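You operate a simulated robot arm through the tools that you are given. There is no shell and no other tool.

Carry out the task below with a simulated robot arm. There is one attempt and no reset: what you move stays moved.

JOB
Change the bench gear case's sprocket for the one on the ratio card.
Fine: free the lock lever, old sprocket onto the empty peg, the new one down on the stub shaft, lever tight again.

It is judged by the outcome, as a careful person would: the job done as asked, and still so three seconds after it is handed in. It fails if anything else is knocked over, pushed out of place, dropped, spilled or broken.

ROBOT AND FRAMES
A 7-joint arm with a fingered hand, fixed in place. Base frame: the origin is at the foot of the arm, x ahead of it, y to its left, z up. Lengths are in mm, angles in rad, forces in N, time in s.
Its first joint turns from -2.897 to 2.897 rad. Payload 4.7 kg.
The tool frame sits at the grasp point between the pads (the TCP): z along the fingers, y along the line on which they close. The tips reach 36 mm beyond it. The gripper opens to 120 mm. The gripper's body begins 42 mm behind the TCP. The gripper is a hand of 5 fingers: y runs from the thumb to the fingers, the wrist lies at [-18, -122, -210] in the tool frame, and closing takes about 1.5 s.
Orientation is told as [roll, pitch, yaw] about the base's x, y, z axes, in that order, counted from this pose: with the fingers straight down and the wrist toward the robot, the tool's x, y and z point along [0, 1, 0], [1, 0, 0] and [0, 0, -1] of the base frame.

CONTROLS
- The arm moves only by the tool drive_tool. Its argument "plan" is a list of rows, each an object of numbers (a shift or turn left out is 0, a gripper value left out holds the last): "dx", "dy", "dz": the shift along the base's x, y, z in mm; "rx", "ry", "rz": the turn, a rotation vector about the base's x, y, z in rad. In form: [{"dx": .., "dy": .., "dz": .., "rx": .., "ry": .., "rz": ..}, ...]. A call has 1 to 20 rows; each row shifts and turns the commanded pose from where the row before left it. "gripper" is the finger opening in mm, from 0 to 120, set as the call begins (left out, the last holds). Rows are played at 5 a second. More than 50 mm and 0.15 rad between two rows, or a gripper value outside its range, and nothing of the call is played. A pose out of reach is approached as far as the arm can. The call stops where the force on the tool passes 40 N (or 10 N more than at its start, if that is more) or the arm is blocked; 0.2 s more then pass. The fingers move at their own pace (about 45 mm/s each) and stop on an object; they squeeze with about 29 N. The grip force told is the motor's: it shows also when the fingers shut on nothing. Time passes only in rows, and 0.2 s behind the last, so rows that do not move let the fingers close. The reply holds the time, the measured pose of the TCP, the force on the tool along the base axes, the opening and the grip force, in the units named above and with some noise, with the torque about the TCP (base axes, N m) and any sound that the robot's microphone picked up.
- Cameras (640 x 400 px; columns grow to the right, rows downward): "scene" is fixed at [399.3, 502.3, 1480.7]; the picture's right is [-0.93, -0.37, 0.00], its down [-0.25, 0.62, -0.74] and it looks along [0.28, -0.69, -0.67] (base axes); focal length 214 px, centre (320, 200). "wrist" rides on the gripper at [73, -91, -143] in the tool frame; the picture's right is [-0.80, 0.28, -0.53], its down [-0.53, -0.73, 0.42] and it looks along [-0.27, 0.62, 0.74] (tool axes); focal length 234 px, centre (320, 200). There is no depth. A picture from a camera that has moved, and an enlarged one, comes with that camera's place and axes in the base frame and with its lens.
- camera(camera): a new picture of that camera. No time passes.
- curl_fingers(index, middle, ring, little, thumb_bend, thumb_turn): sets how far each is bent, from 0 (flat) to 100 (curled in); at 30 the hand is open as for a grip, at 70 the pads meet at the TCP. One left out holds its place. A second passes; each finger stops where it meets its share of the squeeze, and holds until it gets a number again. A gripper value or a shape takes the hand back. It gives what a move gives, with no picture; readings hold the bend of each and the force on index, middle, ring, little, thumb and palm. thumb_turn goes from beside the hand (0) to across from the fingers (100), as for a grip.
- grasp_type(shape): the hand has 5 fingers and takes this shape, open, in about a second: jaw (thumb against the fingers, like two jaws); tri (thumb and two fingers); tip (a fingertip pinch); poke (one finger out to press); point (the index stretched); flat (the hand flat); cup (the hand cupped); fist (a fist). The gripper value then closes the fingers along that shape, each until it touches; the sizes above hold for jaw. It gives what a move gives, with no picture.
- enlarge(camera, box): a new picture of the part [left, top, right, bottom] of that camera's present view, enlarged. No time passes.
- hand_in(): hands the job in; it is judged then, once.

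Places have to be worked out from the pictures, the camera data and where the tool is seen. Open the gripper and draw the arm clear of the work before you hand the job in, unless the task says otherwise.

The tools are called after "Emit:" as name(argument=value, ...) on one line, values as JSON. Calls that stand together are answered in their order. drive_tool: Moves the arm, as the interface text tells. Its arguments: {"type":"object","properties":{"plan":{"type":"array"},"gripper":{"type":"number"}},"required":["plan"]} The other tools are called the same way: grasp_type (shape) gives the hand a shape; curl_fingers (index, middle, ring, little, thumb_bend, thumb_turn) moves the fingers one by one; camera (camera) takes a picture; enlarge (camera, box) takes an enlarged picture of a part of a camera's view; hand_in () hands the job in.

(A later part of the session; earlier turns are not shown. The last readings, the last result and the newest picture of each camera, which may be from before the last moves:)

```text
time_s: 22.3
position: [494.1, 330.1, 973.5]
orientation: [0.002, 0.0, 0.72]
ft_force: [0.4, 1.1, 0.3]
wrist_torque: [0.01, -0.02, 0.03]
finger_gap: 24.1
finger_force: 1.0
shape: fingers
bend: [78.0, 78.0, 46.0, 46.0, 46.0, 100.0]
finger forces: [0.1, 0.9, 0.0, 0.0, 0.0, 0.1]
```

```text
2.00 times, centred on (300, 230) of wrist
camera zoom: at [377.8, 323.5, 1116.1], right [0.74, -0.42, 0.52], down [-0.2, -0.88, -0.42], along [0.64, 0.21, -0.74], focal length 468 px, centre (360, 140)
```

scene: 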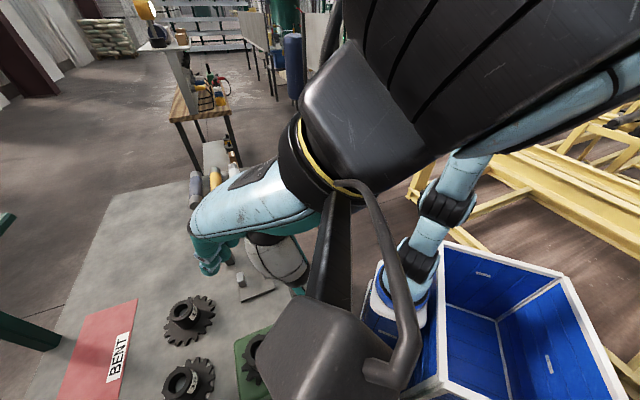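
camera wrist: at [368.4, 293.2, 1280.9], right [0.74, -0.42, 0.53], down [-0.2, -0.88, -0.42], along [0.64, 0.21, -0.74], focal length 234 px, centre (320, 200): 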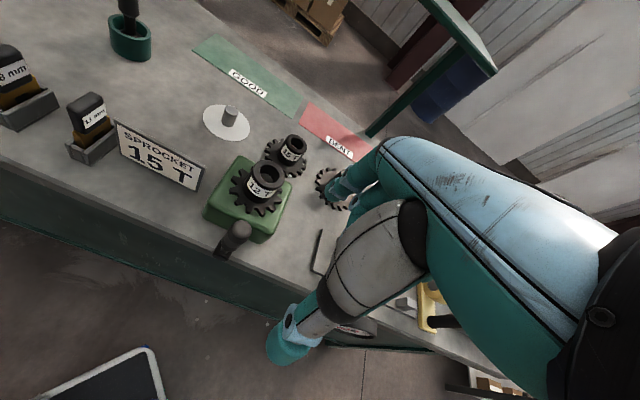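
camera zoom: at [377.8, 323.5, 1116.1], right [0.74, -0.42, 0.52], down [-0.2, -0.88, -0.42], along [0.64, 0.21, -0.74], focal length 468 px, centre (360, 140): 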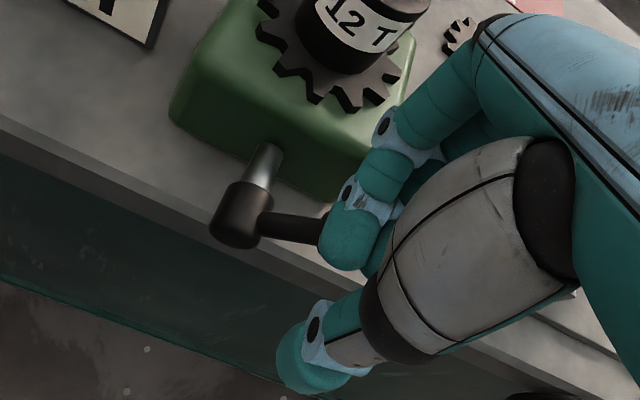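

The lever follows freely with ~1 N. I'll continue along the arc to nearly horizontal, or until I feel a stop.

Emit:
drive_tool(plan=[{"dx": 5.4, "dy": -6.2, "dz": -6.7}, {"dx": 4.8, "dy": -5.5, "dz": -7.8}, {"dx": 4.1, "dy": -4.7, "dz": -8.7}, {"dx": 3.2, "dy": -3.7, "dz": -9.4}, {}])

Emit:
enlarge(camera="scene", box=[230, 260, 350, 350])

Emit:
enlarge(camera="wrist", box=[180, 130, 420, 330])

```text
time_s: 23.3
position: [514.5, 315.6, 949.9]
orientation: [0.008, -0.02, 0.719]
ft_force: [-6.7, 7.7, 11.4]
wrist_torque: [0.02, -0.13, 0.09]
finger_gap: 24.3
finger_force: 7.6
shape: fingers
bend: [78.0, 79.0, 46.0, 46.0, 46.0, 100.0]
finger forces: [0.0, 14.3, 0.0, 0.1, 0.0, 0.0]
stopped in row 5: the force on the tool passed its limit at 47 N (the readings are from after the stop); the commanded pose is now the measured one
```

```text
4.44 times, centred on (290, 305) of scene
camera zoom: at [399.3, 502.3, 1480.7], right [-0.93, -0.37, 0.0], down [-0.25, 0.62, -0.74], along [0.28, -0.69, -0.67], focal length 953 px, centre (453, -267)
```

zoom: 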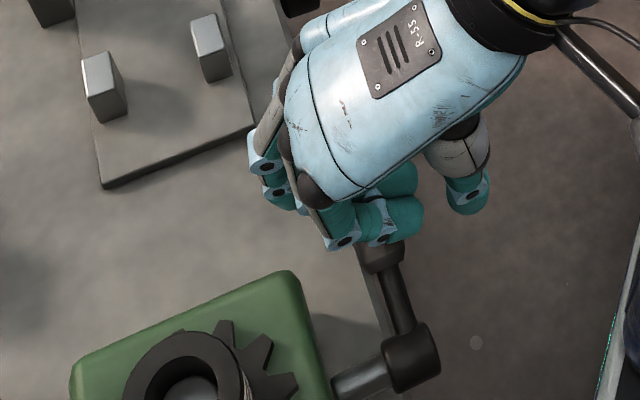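

```text
2.00 times, centred on (300, 230) of wrist
camera zoom: at [394.5, 306.1, 1091.5], right [0.74, -0.43, 0.52], down [-0.2, -0.87, -0.44], along [0.65, 0.22, -0.73], focal length 468 px, centre (360, 140)
```

zoom: 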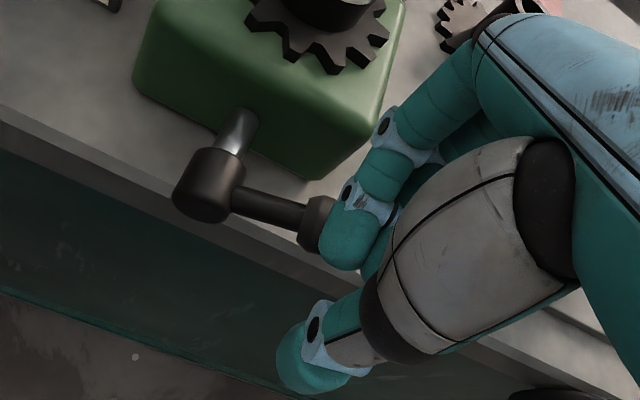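

It reached a firm stop with the lever about 70° over — fully free. Now I'll back straight up out of the lever and view the case from above.

Emit:
drive_tool(plan=[{"dz": 12}, {"dz": 30}, {"dz": 40}, {"dz": 40}, {"dz": 30}, {}])

Emit:
grasp_type(shape="jaw")

Emit:
enlarge(camera="wrist", box=[100, 100, 340, 300])

Emit:
enlarge(camera="scene", box=[150, 270, 340, 400])

```text
time_s: 24.7
position: [515.0, 315.9, 1098.6]
orientation: [0.008, -0.013, 0.721]
ft_force: [0.9, 0.3, 1.0]
wrist_torque: [-0.02, -0.01, 0.03]
finger_gap: 24.2
finger_force: 0.1
shape: fingers
bend: [78.0, 78.0, 46.0, 46.0, 46.0, 100.0]
finger forces: [0.1, 0.0, 0.1, 0.0, 0.1, 0.0]
```

```text
time_s: 25.6
position: [514.4, 315.1, 1097.6]
orientation: [0.008, -0.016, 0.721]
ft_force: [-0.3, 0.0, 0.6]
wrist_torque: [-0.03, 0.03, -0.01]
finger_gap: 119.6
finger_force: 0.1
shape: jaw
bend: [30.0, 30.0, 30.0, 30.0, 30.0, 98.0]
finger forces: [0.0, 0.1, 0.0, 0.0, 0.1, 0.1]
```

```text
2.00 times, centred on (220, 200) of wrist
camera zoom: at [397.0, 306.4, 1239.2], right [0.74, -0.43, 0.52], down [-0.2, -0.88, -0.44], along [0.65, 0.22, -0.73], focal length 468 px, centre (520, 200)
```

zoom: 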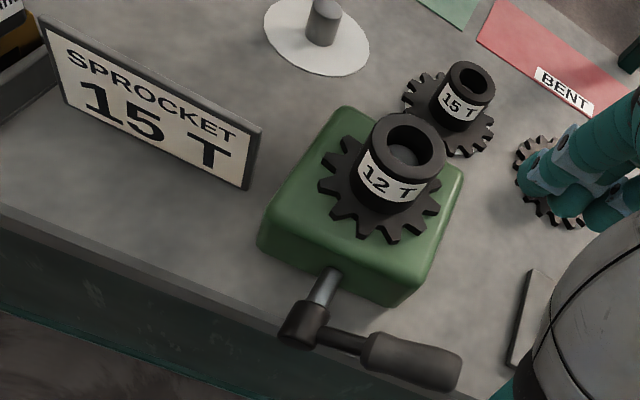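

```text
3.08 times, centred on (245, 335) of scene
camera zoom: at [399.3, 502.3, 1480.7], right [-0.93, -0.37, 0.0], down [-0.25, 0.62, -0.74], along [0.28, -0.69, -0.67], focal length 660 px, centre (551, -215)
```

zoom: 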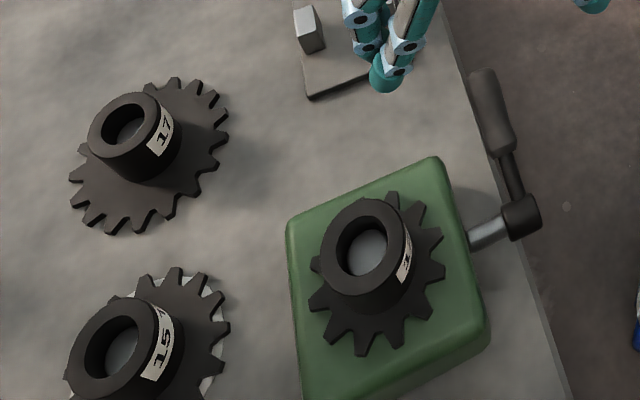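

The lever is fully free, and the geometry fits a bench turned exactly 45°: 12 T hub (553, 440, top 982), 15 T (692, 538, top 919), empty peg about (587, 644). I'll take the tri shape, level the tool, and move above the 12 T hub.

Emit:
grasp_type(shape="tri")

Emit:
drive_tool(plan=[{"dx": 10, "dy": 30, "rx": -0.0166, "ry": 0.0067, "rz": 0.03}, {"dx": 10, "dy": 32, "rz": 0.034}, {"dx": 10, "dy": 32, "dz": -7}, {"dx": 8.8, "dy": 31, "dz": -10}, {}])

Emit:
enlarge(camera="wrist", box=[180, 100, 420, 330])

Emit:
enlarge(camera="scene", box=[170, 240, 370, 400])

```text
time_s: 26.5
position: [514.8, 315.8, 1096.7]
orientation: [0.007, -0.014, 0.721]
ft_force: [-0.5, -0.1, 0.0]
wrist_torque: [0.0, 0.0, -0.03]
finger_gap: 119.4
finger_force: 0.0
shape: tri
bend: [30.0, 30.0, 99.0, 99.0, 30.0, 98.0]
finger forces: [0.0, 0.1, 0.0, 0.1, 0.0, 0.0]
```

```text
time_s: 27.7
position: [553.3, 440.1, 1081.2]
orientation: [0.0, 0.002, 0.784]
ft_force: [-0.2, 0.4, 0.2]
wrist_torque: [0.02, -0.01, 0.01]
finger_gap: 119.7
finger_force: 0.0
shape: tri
bend: [30.0, 30.0, 99.0, 99.0, 30.0, 98.0]
finger forces: [0.0, 0.0, 0.0, 0.0, 0.1, 0.0]
```

```text
1.74 times, centred on (300, 215) of wrist
camera zoom: at [436.8, 426.4, 1224.7], right [0.77, -0.37, 0.52], down [-0.14, -0.9, -0.42], along [0.63, 0.25, -0.74], focal length 407 px, centre (355, 174)
```

zoom: 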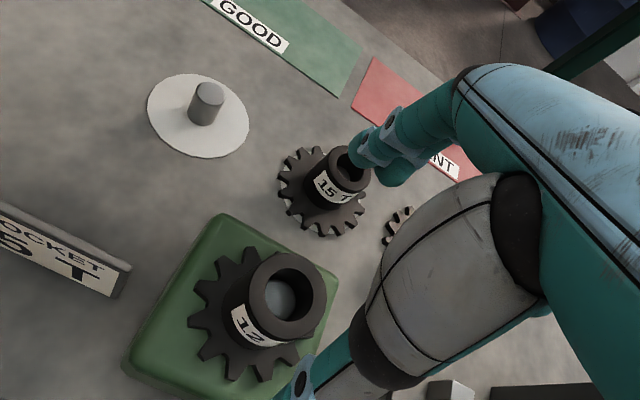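

```text
2.50 times, centred on (270, 320) of scene
camera zoom: at [399.3, 502.3, 1480.7], right [-0.93, -0.37, 0.0], down [-0.25, 0.62, -0.74], along [0.28, -0.69, -0.67], focal length 536 px, centre (445, -100)
```

zoom: 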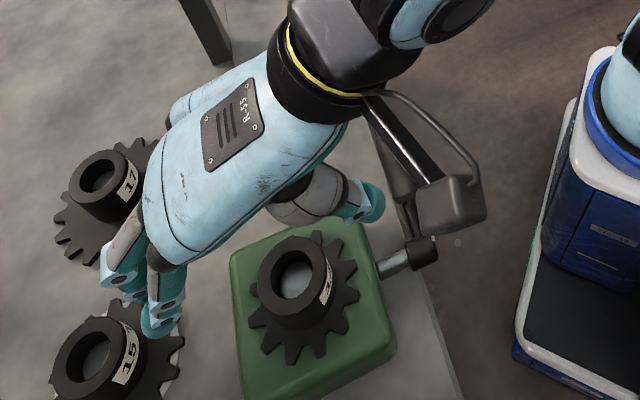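

Hub re-measured at (554, 439, 982), right under the hand. I'll narrow to 90 mm and lower to just around the hub, pausing to check clearance.

Emit:
drive_tool(plan=[{"dx": 0.7, "dy": -1}, {"dz": -25}, {"dz": -30}, {"dz": -26}, {}], gripper=90)

Emit:
enlarge(camera="wrist", box=[180, 100, 420, 330])

Emit:
enlarge(camera="scene", box=[190, 270, 340, 400])

```text
time_s: 28.9
position: [552.7, 439.5, 999.9]
orientation: [0.0, 0.002, 0.784]
ft_force: [0.0, 0.8, 0.1]
wrist_torque: [0.0, 0.03, 0.0]
finger_gap: 90.1
finger_force: 0.0
shape: tri
bend: [26.0, 36.0, 99.0, 99.0, 56.0, 99.0]
finger forces: [0.0, 0.2, 0.0, 0.1, 0.1, 0.0]
```

```text
1.74 times, centred on (300, 215) of wrist
camera zoom: at [435.7, 424.5, 1143.5], right [0.77, -0.37, 0.52], down [-0.14, -0.89, -0.42], along [0.63, 0.25, -0.74], focal length 407 px, centre (355, 174)
```

zoom: 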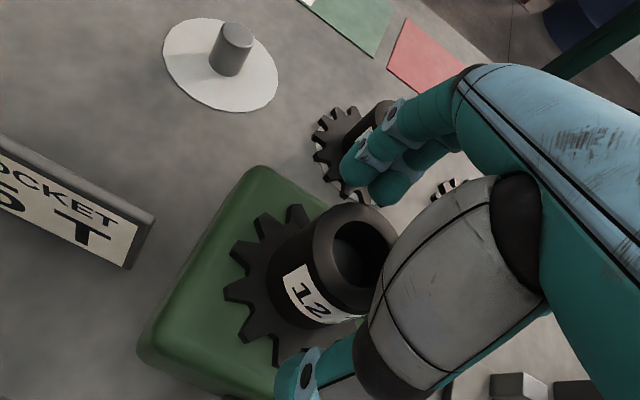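

```text
3.08 times, centred on (265, 335) of scene
camera zoom: at [399.3, 502.3, 1480.7], right [-0.93, -0.37, 0.0], down [-0.25, 0.62, -0.74], along [0.28, -0.69, -0.67], focal length 660 px, centre (489, -215)
```

zoom: 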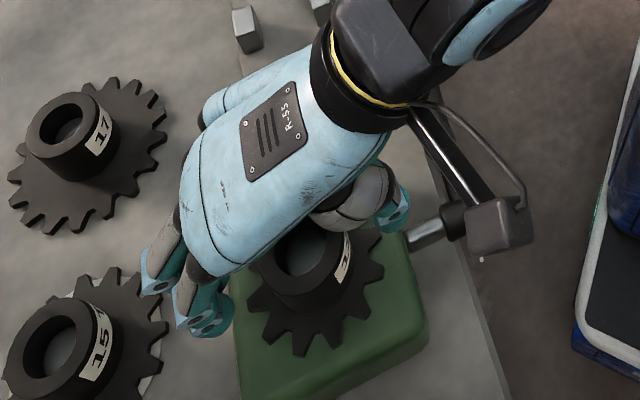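

The hub sits centred between thumb and fingers. I'll lower the last 19 mm and close on the hub.

Emit:
drive_tool(plan=[{"dz": -10}, {"dz": -9}, {}])

Emit:
drive_tool(plan=[{}, {}, {}, {}, {}, {}, {}, {}], gripper=20)

Emit:
enlarge(camera="wrist", box=[180, 100, 420, 330])

Emit:
enlarge(camera="scene", box=[190, 270, 340, 400])

```text
time_s: 29.7
position: [552.8, 439.2, 983.2]
orientation: [0.0, 0.003, 0.783]
ft_force: [-0.3, 0.4, 0.5]
wrist_torque: [0.0, -0.01, 0.03]
finger_gap: 90.2
finger_force: 0.0
shape: tri
bend: [26.0, 36.0, 99.0, 99.0, 56.0, 99.0]
finger forces: [0.1, 0.1, 0.1, 0.0, 0.0, 0.0]
```

```text
time_s: 31.5
position: [553.2, 438.9, 981.9]
orientation: [0.0, 0.002, 0.783]
ft_force: [-2.1, -2.6, 0.0]
wrist_torque: [-0.06, 0.08, 0.0]
finger_gap: 41.6
finger_force: 28.6
shape: tri
bend: [74.0, 52.0, 100.0, 100.0, 73.0, 100.0]
finger forces: [10.6, 10.7, 0.0, 0.0, 27.3, 0.0]
```

```text
1.74 times, centred on (300, 215) of wrist
camera zoom: at [435.4, 424.8, 1125.3], right [0.77, -0.37, 0.52], down [-0.14, -0.9, -0.42], along [0.63, 0.25, -0.74], focal length 407 px, centre (355, 174)
```

zoom: 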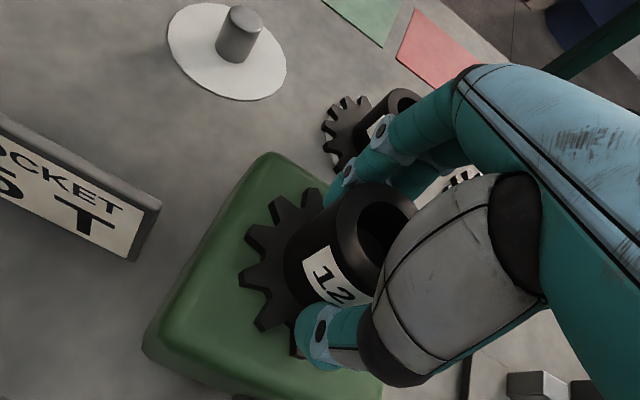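

```text
3.08 times, centred on (265, 335) of scene
camera zoom: at [399.3, 502.3, 1480.7], right [-0.93, -0.37, 0.0], down [-0.25, 0.62, -0.74], along [0.28, -0.69, -0.67], focal length 660 px, centre (489, -215)
```

zoom: 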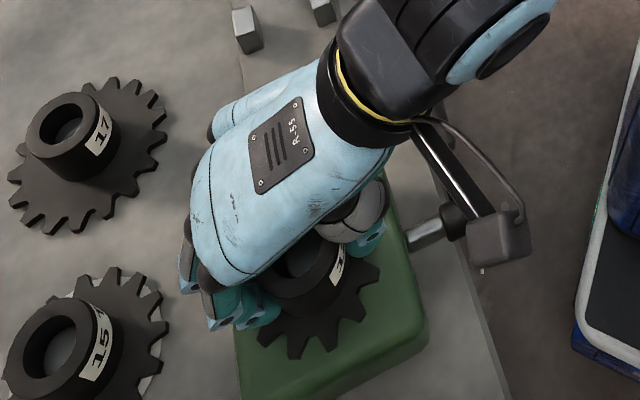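

The hub is gripped (thumb 27 N, index and middle ~11 N each). I'll lift slowly and watch whether the sprocket slides up the stub shaft cleanly.

Emit:
drive_tool(plan=[{"dz": 4}, {"dz": 6}, {"dz": 6}, {"dz": 6}, {}])

Emit:
enlarge(camera="wrist", box=[180, 100, 420, 330])

Emit:
enlarge(camera="scene", box=[190, 270, 340, 400])

```text
time_s: 32.7
position: [552.7, 438.1, 1005.4]
orientation: [0.001, 0.001, 0.785]
ft_force: [-5.8, -0.1, -4.1]
wrist_torque: [-0.03, 0.17, 0.0]
finger_gap: 41.1
finger_force: 28.8
shape: tri
bend: [74.0, 53.0, 100.0, 100.0, 73.0, 100.0]
finger forces: [12.2, 10.1, 0.0, 0.0, 28.1, 0.1]
```

```text
1.74 times, centred on (300, 215) of wrist
camera zoom: at [435.9, 424.1, 1147.7], right [0.77, -0.37, 0.52], down [-0.14, -0.89, -0.42], along [0.63, 0.25, -0.74], focal length 407 px, centre (355, 174)
```

zoom: 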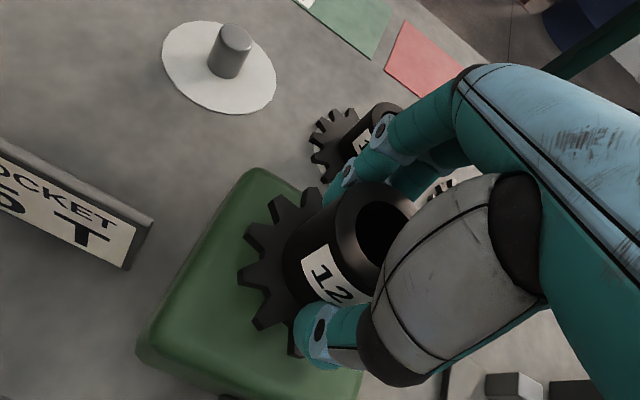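

```text
3.08 times, centred on (265, 335) of scene
camera zoom: at [399.3, 502.3, 1480.7], right [-0.93, -0.37, 0.0], down [-0.25, 0.62, -0.74], along [0.28, -0.69, -0.67], focal length 660 px, centre (489, -215)
```

zoom: 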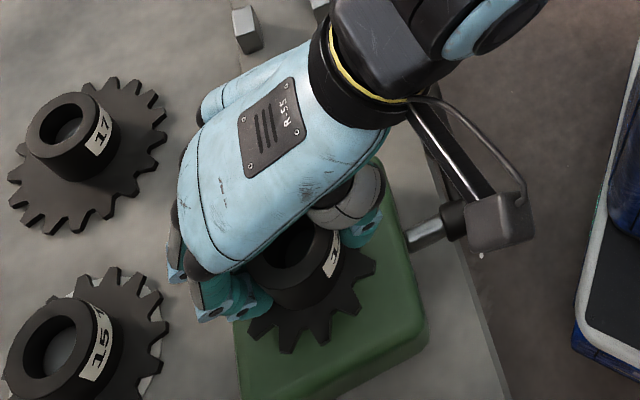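

The sprocket is rising with the hand (weight about 4 N). I'll keep lifting to clear the stub shaft.

Emit:
drive_tool(plan=[{"dz": 8}, {"dz": 8}, {"dz": 10}, {"dz": 15}, {"dz": 20}, {"dz": 20}, {"dz": 15}, {}])

Emit:
enlarge(camera="wrist", box=[150, 80, 420, 330])

Emit:
enlarge(camera="scene", box=[150, 230, 350, 400])

```text
time_s: 34.5
position: [553.6, 439.8, 1101.1]
orientation: [0.0, 0.004, 0.783]
ft_force: [0.5, 0.4, -2.4]
wrist_torque: [-0.01, 0.04, 0.02]
finger_gap: 41.3
finger_force: 28.7
shape: tri
bend: [74.0, 53.0, 100.0, 100.0, 73.0, 100.0]
finger forces: [12.2, 13.0, 0.0, 0.0, 26.7, 0.0]
```

```text
1.60 times, centred on (285, 205) of wrist
camera zoom: at [437.3, 426.1, 1243.8], right [0.77, -0.37, 0.52], down [-0.14, -0.9, -0.42], along [0.63, 0.25, -0.74], focal length 375 px, centre (376, 192)
```

zoom: 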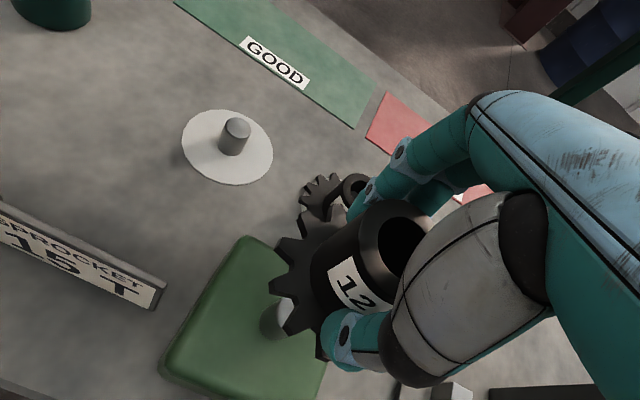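

```text
2.35 times, centred on (250, 315) of scene
camera zoom: at [399.3, 502.3, 1480.7], right [-0.93, -0.37, 0.0], down [-0.25, 0.62, -0.74], along [0.28, -0.69, -0.67], focal length 505 px, centre (485, -71)
```

zoom: 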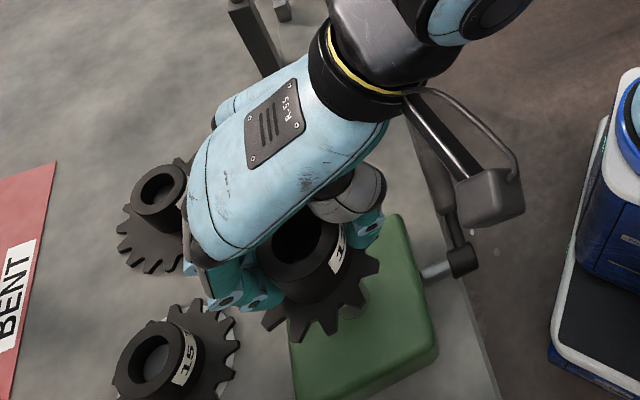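

The 12 T is clear of the stub shaft and held firmly. Before moving, I'll zoom tightly on the empty peg and the stub shaft to measure the peg's position relative to the stub.

Emit:
enlarge(camera="wrist", box=[190, 130, 270, 180])

Emit:
enlarge(camera="wrist", box=[210, 240, 290, 290])

Emit:
enlarge(camera="scene", box=[150, 330, 262, 400])

```text
8.00 times, centred on (230, 155) of wrist
camera zoom: at [437.3, 426.1, 1243.8], right [0.77, -0.37, 0.52], down [-0.14, -0.9, -0.42], along [0.63, 0.25, -0.74], focal length 1873 px, centre (1040, 560)
```

zoom: 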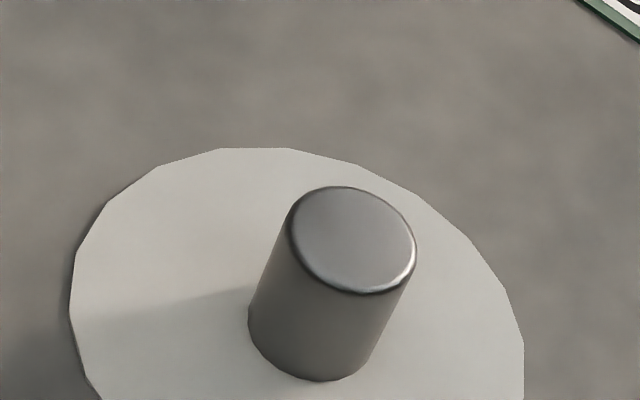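

```text
8.00 times, centred on (250, 265) of wrist
camera zoom: at [437.3, 426.1, 1243.8], right [0.77, -0.37, 0.52], down [-0.14, -0.9, -0.42], along [0.63, 0.25, -0.74], focal length 1873 px, centre (880, -320)
```

zoom: 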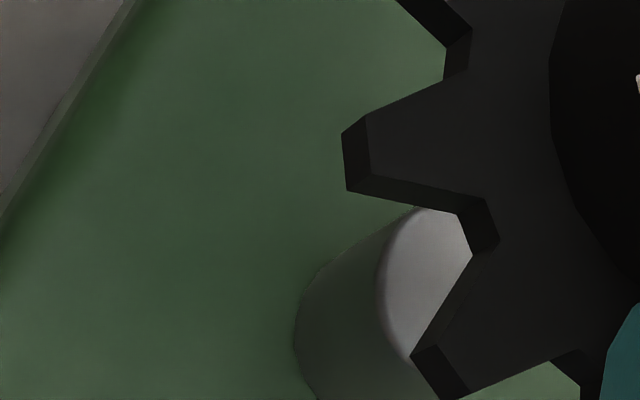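

```text
5.71 times, centred on (206, 365) of scene
camera zoom: at [399.3, 502.3, 1480.7], right [-0.93, -0.37, 0.0], down [-0.25, 0.62, -0.74], along [0.28, -0.69, -0.67], focal length 1226 px, centre (971, -743)
```

zoom: 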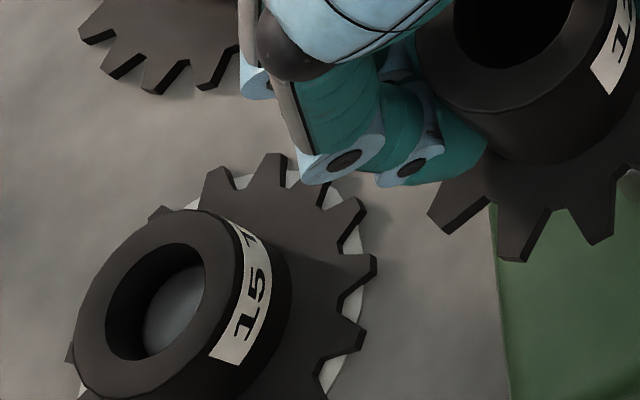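

I can read the peg well, but closer is better. I'll carry the sprocket high to between the case and the peg row, then lower to about z 1000 for a near view of the peg.

Emit:
drive_tool(plan=[{"dx": 9, "dy": 22}, {"dx": 9, "dy": 23}, {"dx": 9, "dy": 23}, {"dx": 9.4, "dy": 22}, {"dz": -30}, {"dz": -35}, {"dz": -35}, {}])

Emit:
camera(camera="wrist")

Emit:
enlarge(camera="wrist", box=[200, 130, 296, 190])

```text
time_s: 36.3
position: [587.0, 528.7, 998.4]
orientation: [0.0, 0.004, 0.783]
ft_force: [0.5, 0.3, -2.3]
wrist_torque: [0.0, 0.01, -0.01]
finger_gap: 41.2
finger_force: 29.3
shape: tri
bend: [74.0, 53.0, 100.0, 100.0, 73.0, 100.0]
finger forces: [12.5, 13.4, 0.0, 0.0, 26.7, 0.0]
```

```text
taken
camera wrist: at [471.6, 514.8, 1141.7], right [0.77, -0.37, 0.52], down [-0.14, -0.89, -0.42], along [0.63, 0.25, -0.74], focal length 234 px, centre (320, 200)
```

wrist: 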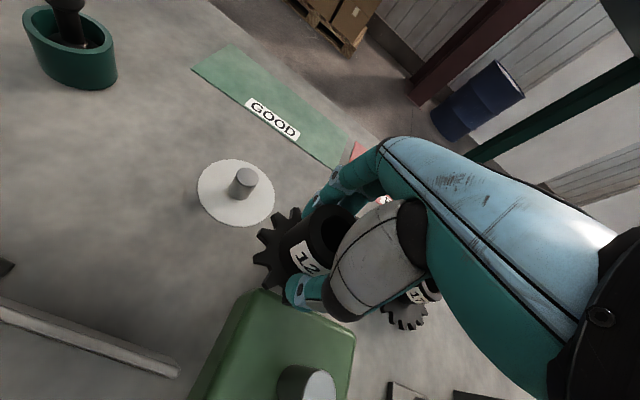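

```text
6.67 times, centred on (248, 160) of wrist
camera zoom: at [471.6, 514.8, 1141.7], right [0.77, -0.37, 0.52], down [-0.14, -0.89, -0.42], along [0.63, 0.25, -0.74], focal length 1561 px, centre (800, 467)
```

zoom: 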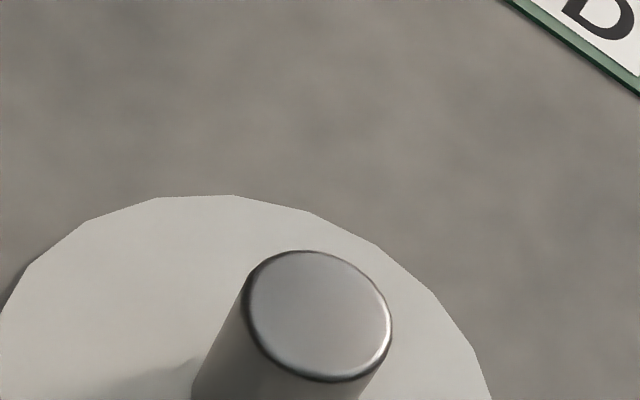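

Now both the stub shaft and the peg are visible in one view; I'll zoom on each for accurate pixel positions.

Emit:
enlarge(camera="wrist", box=[260, 340, 356, 400])

Emit:
enlarge(camera="wrist", box=[180, 140, 300, 240])

Emit:
enlarge(camera="wrist", box=[240, 190, 400, 320])

```text
6.67 times, centred on (308, 370) of wrist
camera zoom: at [471.6, 514.8, 1141.7], right [0.77, -0.37, 0.52], down [-0.14, -0.89, -0.42], along [0.63, 0.25, -0.74], focal length 1561 px, centre (400, -933)
```

zoom: 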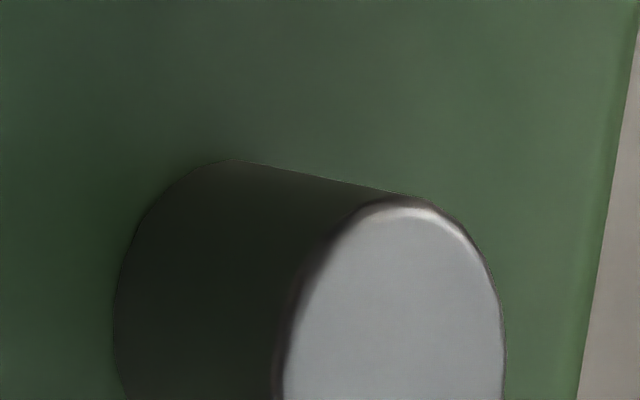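

```text
4.00 times, centred on (240, 190) of wrist
camera zoom: at [471.6, 514.8, 1141.7], right [0.77, -0.37, 0.52], down [-0.14, -0.89, -0.42], along [0.63, 0.25, -0.74], focal length 937 px, centre (640, 240)
```

zoom: 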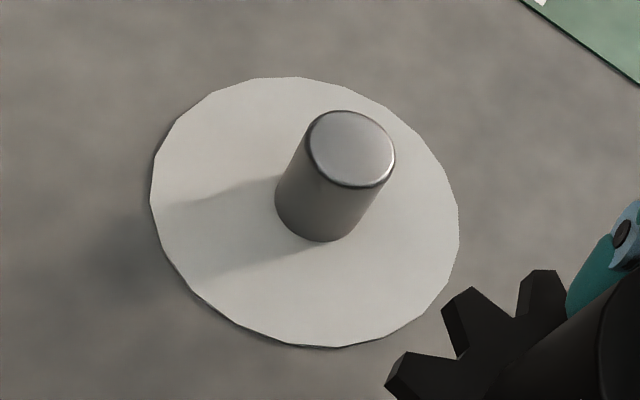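

```text
3.08 times, centred on (320, 255) of wrist
camera zoom: at [471.6, 514.8, 1141.7], right [0.77, -0.37, 0.52], down [-0.14, -0.89, -0.42], along [0.63, 0.25, -0.74], focal length 720 px, centre (320, 31)
```

zoom: 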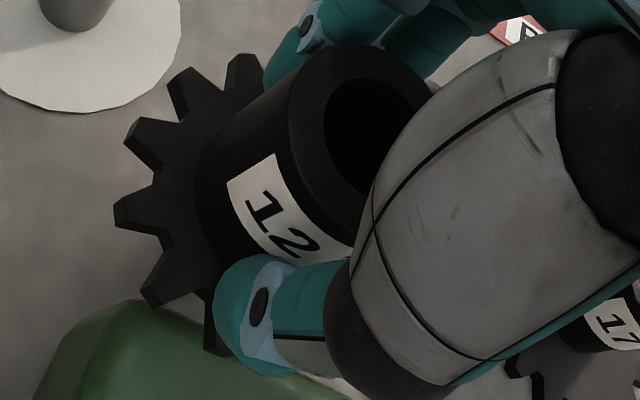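

I judge the peg at about (587, 643), top z≈898, and the stub at (553, 439). I'll take the same wrist zoom as at grip time to check the sprocket hasn't shifted in the fingers.

Emit:
enlarge(camera="wrist", box=[180, 100, 420, 330])

```text
1.74 times, centred on (300, 215) of wrist
camera zoom: at [471.6, 514.8, 1141.7], right [0.77, -0.37, 0.52], down [-0.14, -0.89, -0.42], along [0.63, 0.25, -0.74], focal length 407 px, centre (355, 174)
```

zoom: 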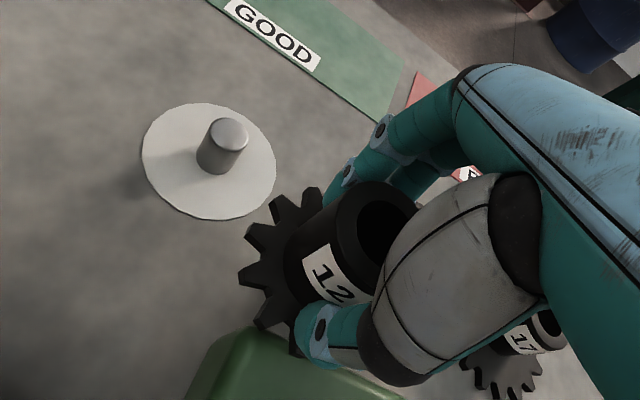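

The sprocket sits exactly as gripped (the view matches the grip-time one), so its bore is centred on the TCP. I'll shift to a steeper view of the peg to pin its x-y better.

Emit:
drive_tool(plan=[{"dx": 14, "dy": 17}, {"dx": 14, "dy": 17}, {"dx": 14, "dy": 17}, {}])

Emit:
enlarge(camera="wrist", box=[170, 170, 290, 270])

Emit:
camera(camera="wrist")

```text
time_s: 37.3
position: [631.7, 581.9, 999.7]
orientation: [-0.001, 0.004, 0.784]
ft_force: [0.3, -0.8, -2.5]
wrist_torque: [0.02, -0.01, 0.0]
finger_gap: 41.0
finger_force: 28.7
shape: tri
bend: [74.0, 53.0, 100.0, 100.0, 73.0, 100.0]
finger forces: [12.8, 13.6, 0.0, 0.0, 26.8, 0.0]
```

```text
4.00 times, centred on (230, 220) of wrist
camera zoom: at [515.4, 568.3, 1143.2], right [0.77, -0.37, 0.52], down [-0.14, -0.9, -0.42], along [0.63, 0.25, -0.74], focal length 937 px, centre (680, 120)
```

zoom: 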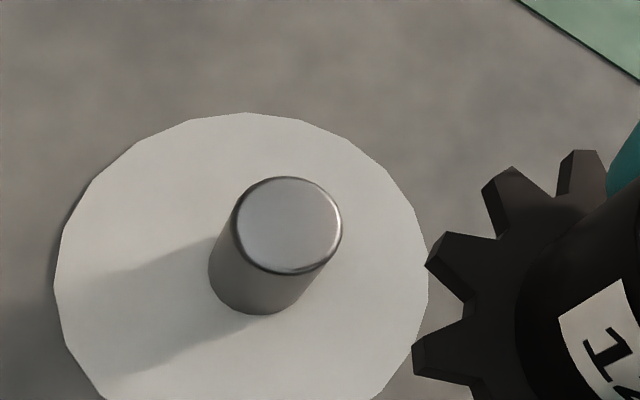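

```text
taken
camera wrist: at [515.4, 568.3, 1143.2], right [0.77, -0.37, 0.52], down [-0.14, -0.9, -0.42], along [0.63, 0.25, -0.74], focal length 234 px, centre (320, 200)
```

wrist: 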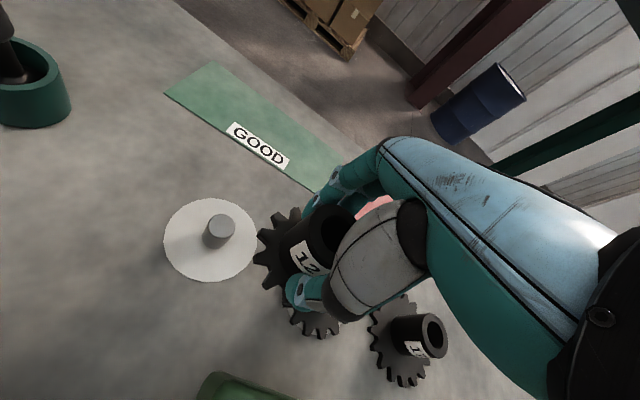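

Combining the two views puts the peg at (586.3, 642.0), top z≈899. I'll move over it and lower to just above the peg tip.

Emit:
drive_tool(plan=[{"dx": -11, "dy": 15}, {"dx": -11, "dy": 15}, {"dx": -11.5, "dy": 15}, {"dx": -12, "dy": 15.3}, {}, {"dz": -15}, {"dz": -10}, {}])

Emit:
enlarge(camera="wrist", box=[180, 130, 420, 330])

```text
time_s: 39.1
position: [584.9, 640.6, 976.1]
orientation: [0.0, 0.006, 0.783]
ft_force: [0.1, 0.1, -2.1]
wrist_torque: [0.0, 0.02, -0.01]
finger_gap: 41.2
finger_force: 28.7
shape: tri
bend: [74.0, 53.0, 100.0, 100.0, 73.0, 100.0]
finger forces: [12.8, 13.7, 0.0, 0.0, 26.5, 0.1]
```

```text
2.00 times, centred on (300, 230) of wrist
camera zoom: at [469.5, 626.9, 1119.4], right [0.77, -0.37, 0.52], down [-0.14, -0.9, -0.42], along [0.63, 0.25, -0.74], focal length 468 px, centre (360, 140)
```

zoom: 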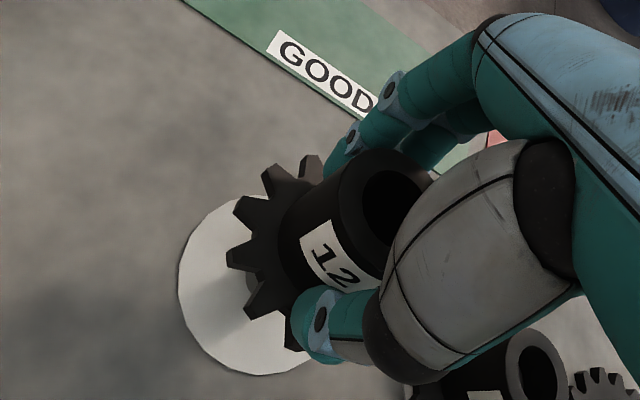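

The hand reads about (585.2, 640.4), so I'll trim by ~(+1.2, +1.6) and lower in small steps through where the bore should meet the peg tip (TCP z≈960), watching the force.

Emit:
drive_tool(plan=[{"dx": 1.2, "dy": 1.6}, {"dz": -6}, {"dz": -5}, {"dz": -4}, {"dz": -3}, {"dz": -3}, {}])

```text
time_s: 40.7
position: [588.0, 641.3, 954.1]
orientation: [-0.001, 0.002, 0.783]
ft_force: [0.3, -0.6, -3.2]
wrist_torque: [-0.01, -0.01, -0.03]
finger_gap: 40.9
finger_force: 28.9
shape: tri
bend: [74.0, 53.0, 100.0, 100.0, 73.0, 100.0]
finger forces: [12.9, 13.7, 0.0, 0.0, 26.6, 0.0]
```

No contact at z 954, so the bore is likely starting over the peg. Continuing down gently.

Emit:
drive_tool(plan=[{"dz": -4}, {"dz": -4}, {"dz": -4}, {"dz": -4}, {}])

Emit:
enlarge(camera="wrist", box=[180, 130, 420, 330])

```text
time_s: 41.9
position: [587.1, 642.1, 938.6]
orientation: [0.001, 0.005, 0.783]
ft_force: [-2.3, -1.3, -3.5]
wrist_torque: [0.01, 0.06, 0.0]
finger_gap: 41.3
finger_force: 29.4
shape: tri
bend: [74.0, 53.0, 100.0, 100.0, 73.0, 100.0]
finger forces: [13.4, 12.9, 0.0, 0.1, 27.7, 0.0]
```

```text
2.00 times, centred on (300, 230) of wrist
camera zoom: at [470.6, 627.9, 1080.5], right [0.77, -0.37, 0.52], down [-0.14, -0.9, -0.42], along [0.63, 0.25, -0.74], focal length 468 px, centre (360, 140)
```

zoom: 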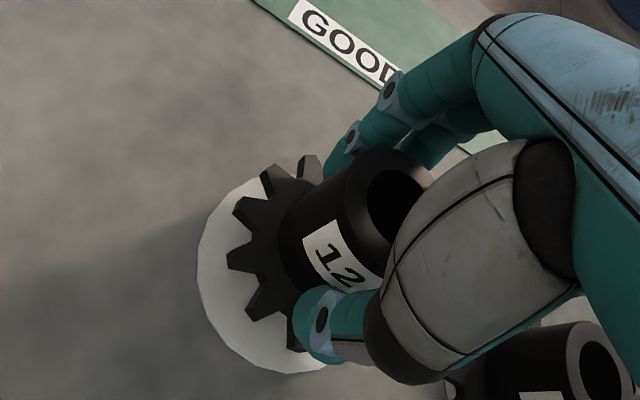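

The bore has gone over the peg (a slight side force of ~2.5 N). I'll ease half a millimetre that way and keep lowering until it seats.

Emit:
drive_tool(plan=[{"dx": -0.5, "dy": -0.3, "dz": -4}, {"dz": -4}, {"dz": -4}, {"dz": -3}, {}])

Emit:
drive_tool(plan=[{"dz": -2}, {"dz": -2}, {}])

Emit:
enlarge(camera="wrist", box=[180, 130, 420, 330])

```text
time_s: 43.1
position: [586.5, 641.7, 924.3]
orientation: [-0.002, 0.005, 0.783]
ft_force: [-1.0, 0.0, -2.3]
wrist_torque: [-0.01, 0.0, 0.01]
finger_gap: 41.4
finger_force: 29.2
shape: tri
bend: [74.0, 53.0, 100.0, 100.0, 73.0, 100.0]
finger forces: [13.6, 13.6, 0.0, 0.0, 27.1, 0.0]
```

```text
time_s: 43.9
position: [586.6, 641.0, 919.6]
orientation: [-0.001, 0.002, 0.784]
ft_force: [-0.3, 0.5, -2.5]
wrist_torque: [-0.03, 0.0, -0.01]
finger_gap: 41.7
finger_force: 29.6
shape: tri
bend: [74.0, 53.0, 100.0, 100.0, 73.0, 100.0]
finger forces: [13.8, 13.8, 0.0, 0.0, 26.9, 0.0]
```

```text
2.00 times, centred on (300, 230) of wrist
camera zoom: at [469.2, 627.1, 1062.3], right [0.77, -0.37, 0.53], down [-0.14, -0.9, -0.42], along [0.63, 0.25, -0.74], focal length 468 px, centre (360, 140)
```

zoom: 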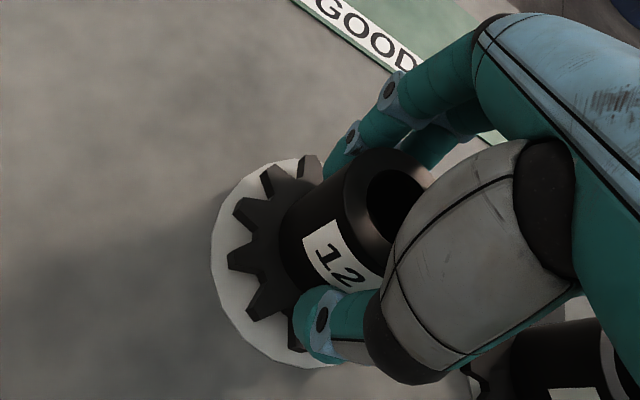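

Still carrying the weight (−2.5 N), so a few mm remain. I'll step down 1.5 mm at a time until it touches the disc.

Emit:
drive_tool(plan=[{"dz": -1.5}, {"dz": -1.5}, {}])

Emit:
drive_tool(plan=[{"dz": -1.5}, {"dz": -1.5}, {}])

```text
time_s: 44.7
position: [584.1, 641.0, 916.3]
orientation: [0.0, 0.002, 0.783]
ft_force: [-0.1, 0.2, -2.6]
wrist_torque: [0.0, 0.04, -0.03]
finger_gap: 41.6
finger_force: 28.8
shape: tri
bend: [74.0, 53.0, 100.0, 100.0, 73.0, 100.0]
finger forces: [13.8, 13.9, 0.0, 0.1, 26.8, 0.0]
```

```text
time_s: 45.5
position: [585.7, 641.9, 913.2]
orientation: [0.0, 0.0, 0.783]
ft_force: [0.1, -1.1, -2.1]
wrist_torque: [-0.05, -0.02, -0.02]
finger_gap: 41.5
finger_force: 28.8
shape: tri
bend: [74.0, 53.0, 100.0, 100.0, 73.0, 100.0]
finger forces: [13.8, 14.0, 0.1, 0.0, 26.9, 0.0]
```

Not seated yet at z 913; continuing in 1 mm steps.

Emit:
drive_tool(plan=[{"dz": -1}, {"dz": -1}, {}])

Emit:
drive_tool(plan=[{"dz": -1}, {"dz": -1}, {}])

Emit:
enlarge(camera="wrist", box=[180, 130, 420, 330])

```text
time_s: 46.3
position: [586.0, 642.0, 912.3]
orientation: [-0.001, 0.002, 0.783]
ft_force: [-1.0, -1.4, 6.3]
wrist_torque: [0.11, -0.09, -0.01]
finger_gap: 41.7
finger_force: 29.0
shape: tri
bend: [74.0, 52.0, 100.0, 100.0, 73.0, 100.0]
finger forces: [14.1, 14.4, 0.0, 0.0, 28.1, 0.0]
```

```text
time_s: 47.1
position: [585.7, 642.8, 911.0]
orientation: [0.002, -0.002, 0.785]
ft_force: [-0.4, 4.8, 16.4]
wrist_torque: [0.29, -0.15, 0.08]
finger_gap: 41.8
finger_force: 29.8
shape: tri
bend: [74.0, 52.0, 100.0, 100.0, 73.0, 100.0]
finger forces: [16.0, 14.9, 0.0, 0.0, 28.1, 0.0]
```

```text
2.00 times, centred on (300, 230) of wrist
camera zoom: at [468.7, 626.9, 1053.6], right [0.77, -0.37, 0.52], down [-0.14, -0.89, -0.43], along [0.63, 0.25, -0.74], focal length 468 px, centre (360, 140)
```

zoom: 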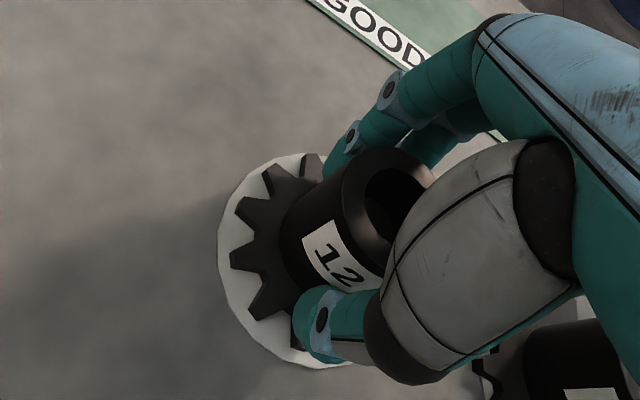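

It's seated on the disc (contact force 16 N). I'll relieve 1.5 mm, open the fingers, and rise straight up.

Emit:
drive_tool(plan=[{"dz": 1}, {"dz": 0.7}, {}])

Emit:
drive_tool(plan=[{}, {}, {}, {}, {}, {}], gripper=90)

Emit:
enlarge(camera="wrist", box=[180, 130, 420, 330])

```text
time_s: 47.9
position: [586.3, 641.7, 911.8]
orientation: [-0.001, 0.001, 0.783]
ft_force: [-1.6, 5.2, 15.2]
wrist_torque: [0.31, -0.1, 0.07]
finger_gap: 41.9
finger_force: 28.4
shape: tri
bend: [74.0, 52.0, 100.0, 100.0, 74.0, 100.0]
finger forces: [16.3, 14.5, 0.1, 0.0, 28.2, 0.0]
```

```text
time_s: 49.3
position: [585.2, 641.0, 911.6]
orientation: [0.0, 0.002, 0.784]
ft_force: [-0.3, 0.0, -0.9]
wrist_torque: [0.01, 0.04, 0.0]
finger_gap: 89.7
finger_force: 0.0
shape: tri
bend: [26.0, 36.0, 99.0, 99.0, 56.0, 99.0]
finger forces: [0.0, 0.0, 0.0, 0.0, 0.0, 0.0]
```

```text
2.00 times, centred on (300, 230) of wrist
camera zoom: at [469.5, 627.4, 1053.1], right [0.77, -0.37, 0.52], down [-0.14, -0.9, -0.42], along [0.63, 0.25, -0.74], focal length 468 px, centre (360, 140)
```

zoom: 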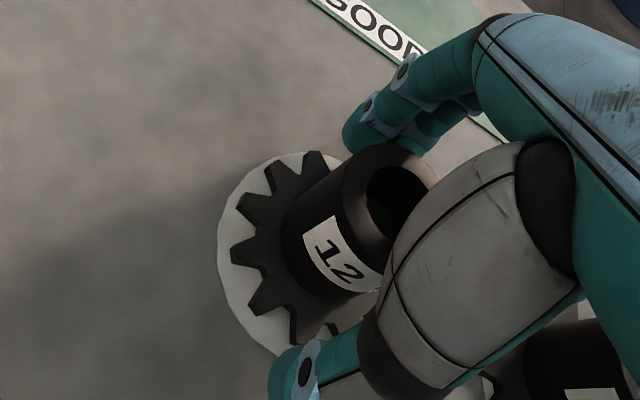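

Released cleanly. Rising straight up and then looking at the row of pegs.

Emit:
drive_tool(plan=[{"dz": 8}, {"dz": 20}, {"dz": 30}, {"dz": 40}, {"dz": 30}, {}])

Emit:
camera(camera="wrist")

Emit:
enlarge(camera="wrist", box=[180, 180, 360, 350])

Emit:
camera(camera="scene")

```text
time_s: 50.7
position: [584.4, 643.8, 1041.1]
orientation: [-0.001, 0.005, 0.783]
ft_force: [-0.2, 0.4, 0.1]
wrist_torque: [0.02, -0.02, 0.0]
finger_gap: 89.6
finger_force: 0.0
shape: tri
bend: [26.0, 36.0, 99.0, 99.0, 56.0, 99.0]
finger forces: [0.0, 0.0, 0.0, 0.1, 0.0, 0.0]
```

```text
taken
camera wrist: at [467.8, 628.7, 1184.4], right [0.77, -0.37, 0.52], down [-0.14, -0.9, -0.42], along [0.63, 0.25, -0.74], focal length 234 px, centre (320, 200)
```

wrist: 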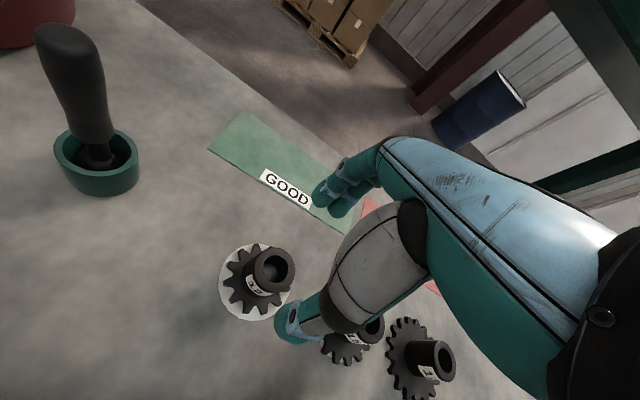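

```text
2.35 times, centred on (270, 265) of wrist
camera zoom: at [467.8, 628.7, 1184.4], right [0.77, -0.37, 0.52], down [-0.14, -0.9, -0.42], along [0.63, 0.25, -0.74], focal length 551 px, centre (438, 47)
```

zoom: 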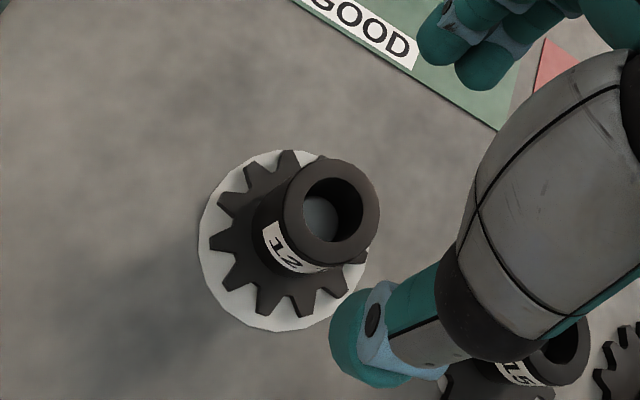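

```text
taken
```

scene: 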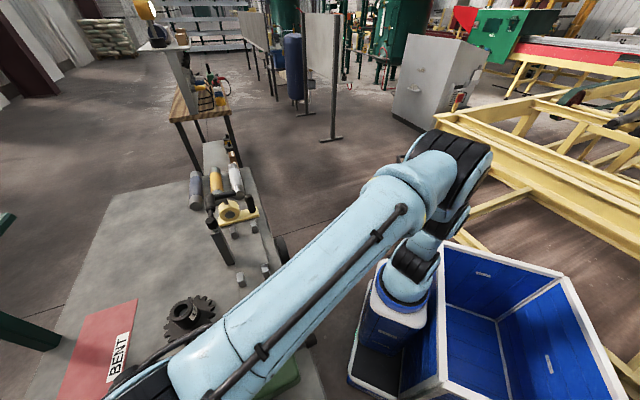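

The 12 T now sits properly on the formerly empty peg. Next I'll move to a spot where the wrist camera gets a clear near view of the 15 T sprocket.

Emit:
drive_tool(plan=[{"dx": 18, "dy": -36}, {"dx": 18, "dy": -36}, {"dx": 18, "dy": -36}, {"dx": 18, "dy": -36}, {"dx": 18, "dy": -36}, {"dx": 18, "dy": -36, "dz": -15}, {"dz": -25}, {}])

Emit:
camera(camera="wrist")

Emit:
enlarge(camera="wrist", box=[170, 120, 330, 230])

```text
time_s: 52.5
position: [696.3, 425.4, 998.3]
orientation: [-0.001, 0.002, 0.784]
ft_force: [-1.1, -0.2, -0.3]
wrist_torque: [0.06, -0.02, -0.01]
finger_gap: 89.6
finger_force: 0.1
shape: tri
bend: [26.0, 36.0, 99.0, 99.0, 56.0, 99.0]
finger forces: [0.0, 0.0, 0.0, 0.0, 0.0, 0.2]
```

```text
taken
camera wrist: at [579.4, 410.9, 1140.6], right [0.77, -0.37, 0.53], down [-0.14, -0.89, -0.42], along [0.63, 0.25, -0.74], focal length 234 px, centre (320, 200)
```

wrist: 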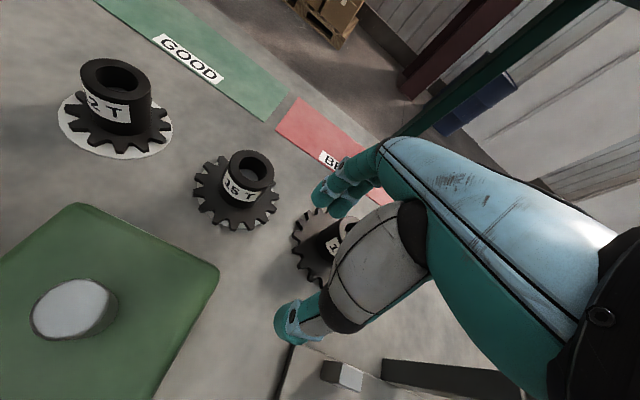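

```text
3.64 times, centred on (250, 175) of wrist
camera zoom: at [579.4, 410.9, 1140.6], right [0.77, -0.37, 0.53], down [-0.14, -0.89, -0.42], along [0.63, 0.25, -0.74], focal length 852 px, centre (574, 291)
```

zoom: 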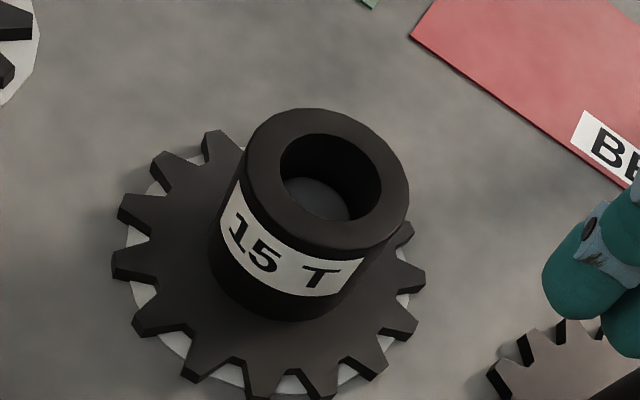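

I'll take a second, steeper view of the 15 T for a proper stereo fix.

Emit:
drive_tool(plan=[{"dx": 14, "dy": 17}, {"dx": 14, "dy": 17}, {"dx": 14, "dy": 17}, {}])

Emit:
enlarge(camera="wrist", box=[150, 160, 310, 270])

Emit:
camera(camera="wrist")

```text
time_s: 53.5
position: [736.5, 476.1, 998.7]
orientation: [0.002, 0.003, 0.784]
ft_force: [0.7, -0.2, 0.3]
wrist_torque: [0.04, 0.0, -0.01]
finger_gap: 89.9
finger_force: 0.0
shape: tri
bend: [26.0, 36.0, 99.0, 99.0, 56.0, 99.0]
finger forces: [0.0, 0.0, 0.0, 0.1, 0.0, 0.0]
```

```text
3.64 times, centred on (230, 215) of wrist
camera zoom: at [619.8, 461.3, 1141.5], right [0.77, -0.37, 0.52], down [-0.14, -0.89, -0.42], along [0.63, 0.25, -0.74], focal length 852 px, centre (647, 146)
```

zoom: 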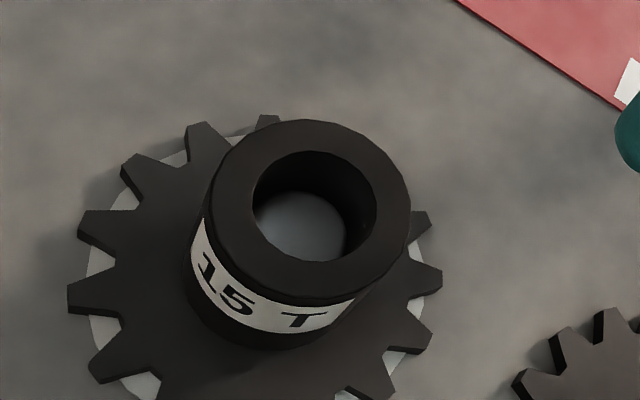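

```text
taken
camera wrist: at [619.8, 461.3, 1141.5], right [0.77, -0.37, 0.52], down [-0.14, -0.89, -0.42], along [0.63, 0.25, -0.74], focal length 234 px, centre (320, 200)
```

wrist: 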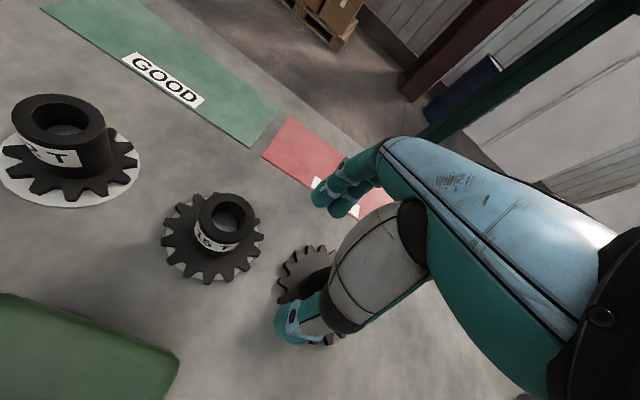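

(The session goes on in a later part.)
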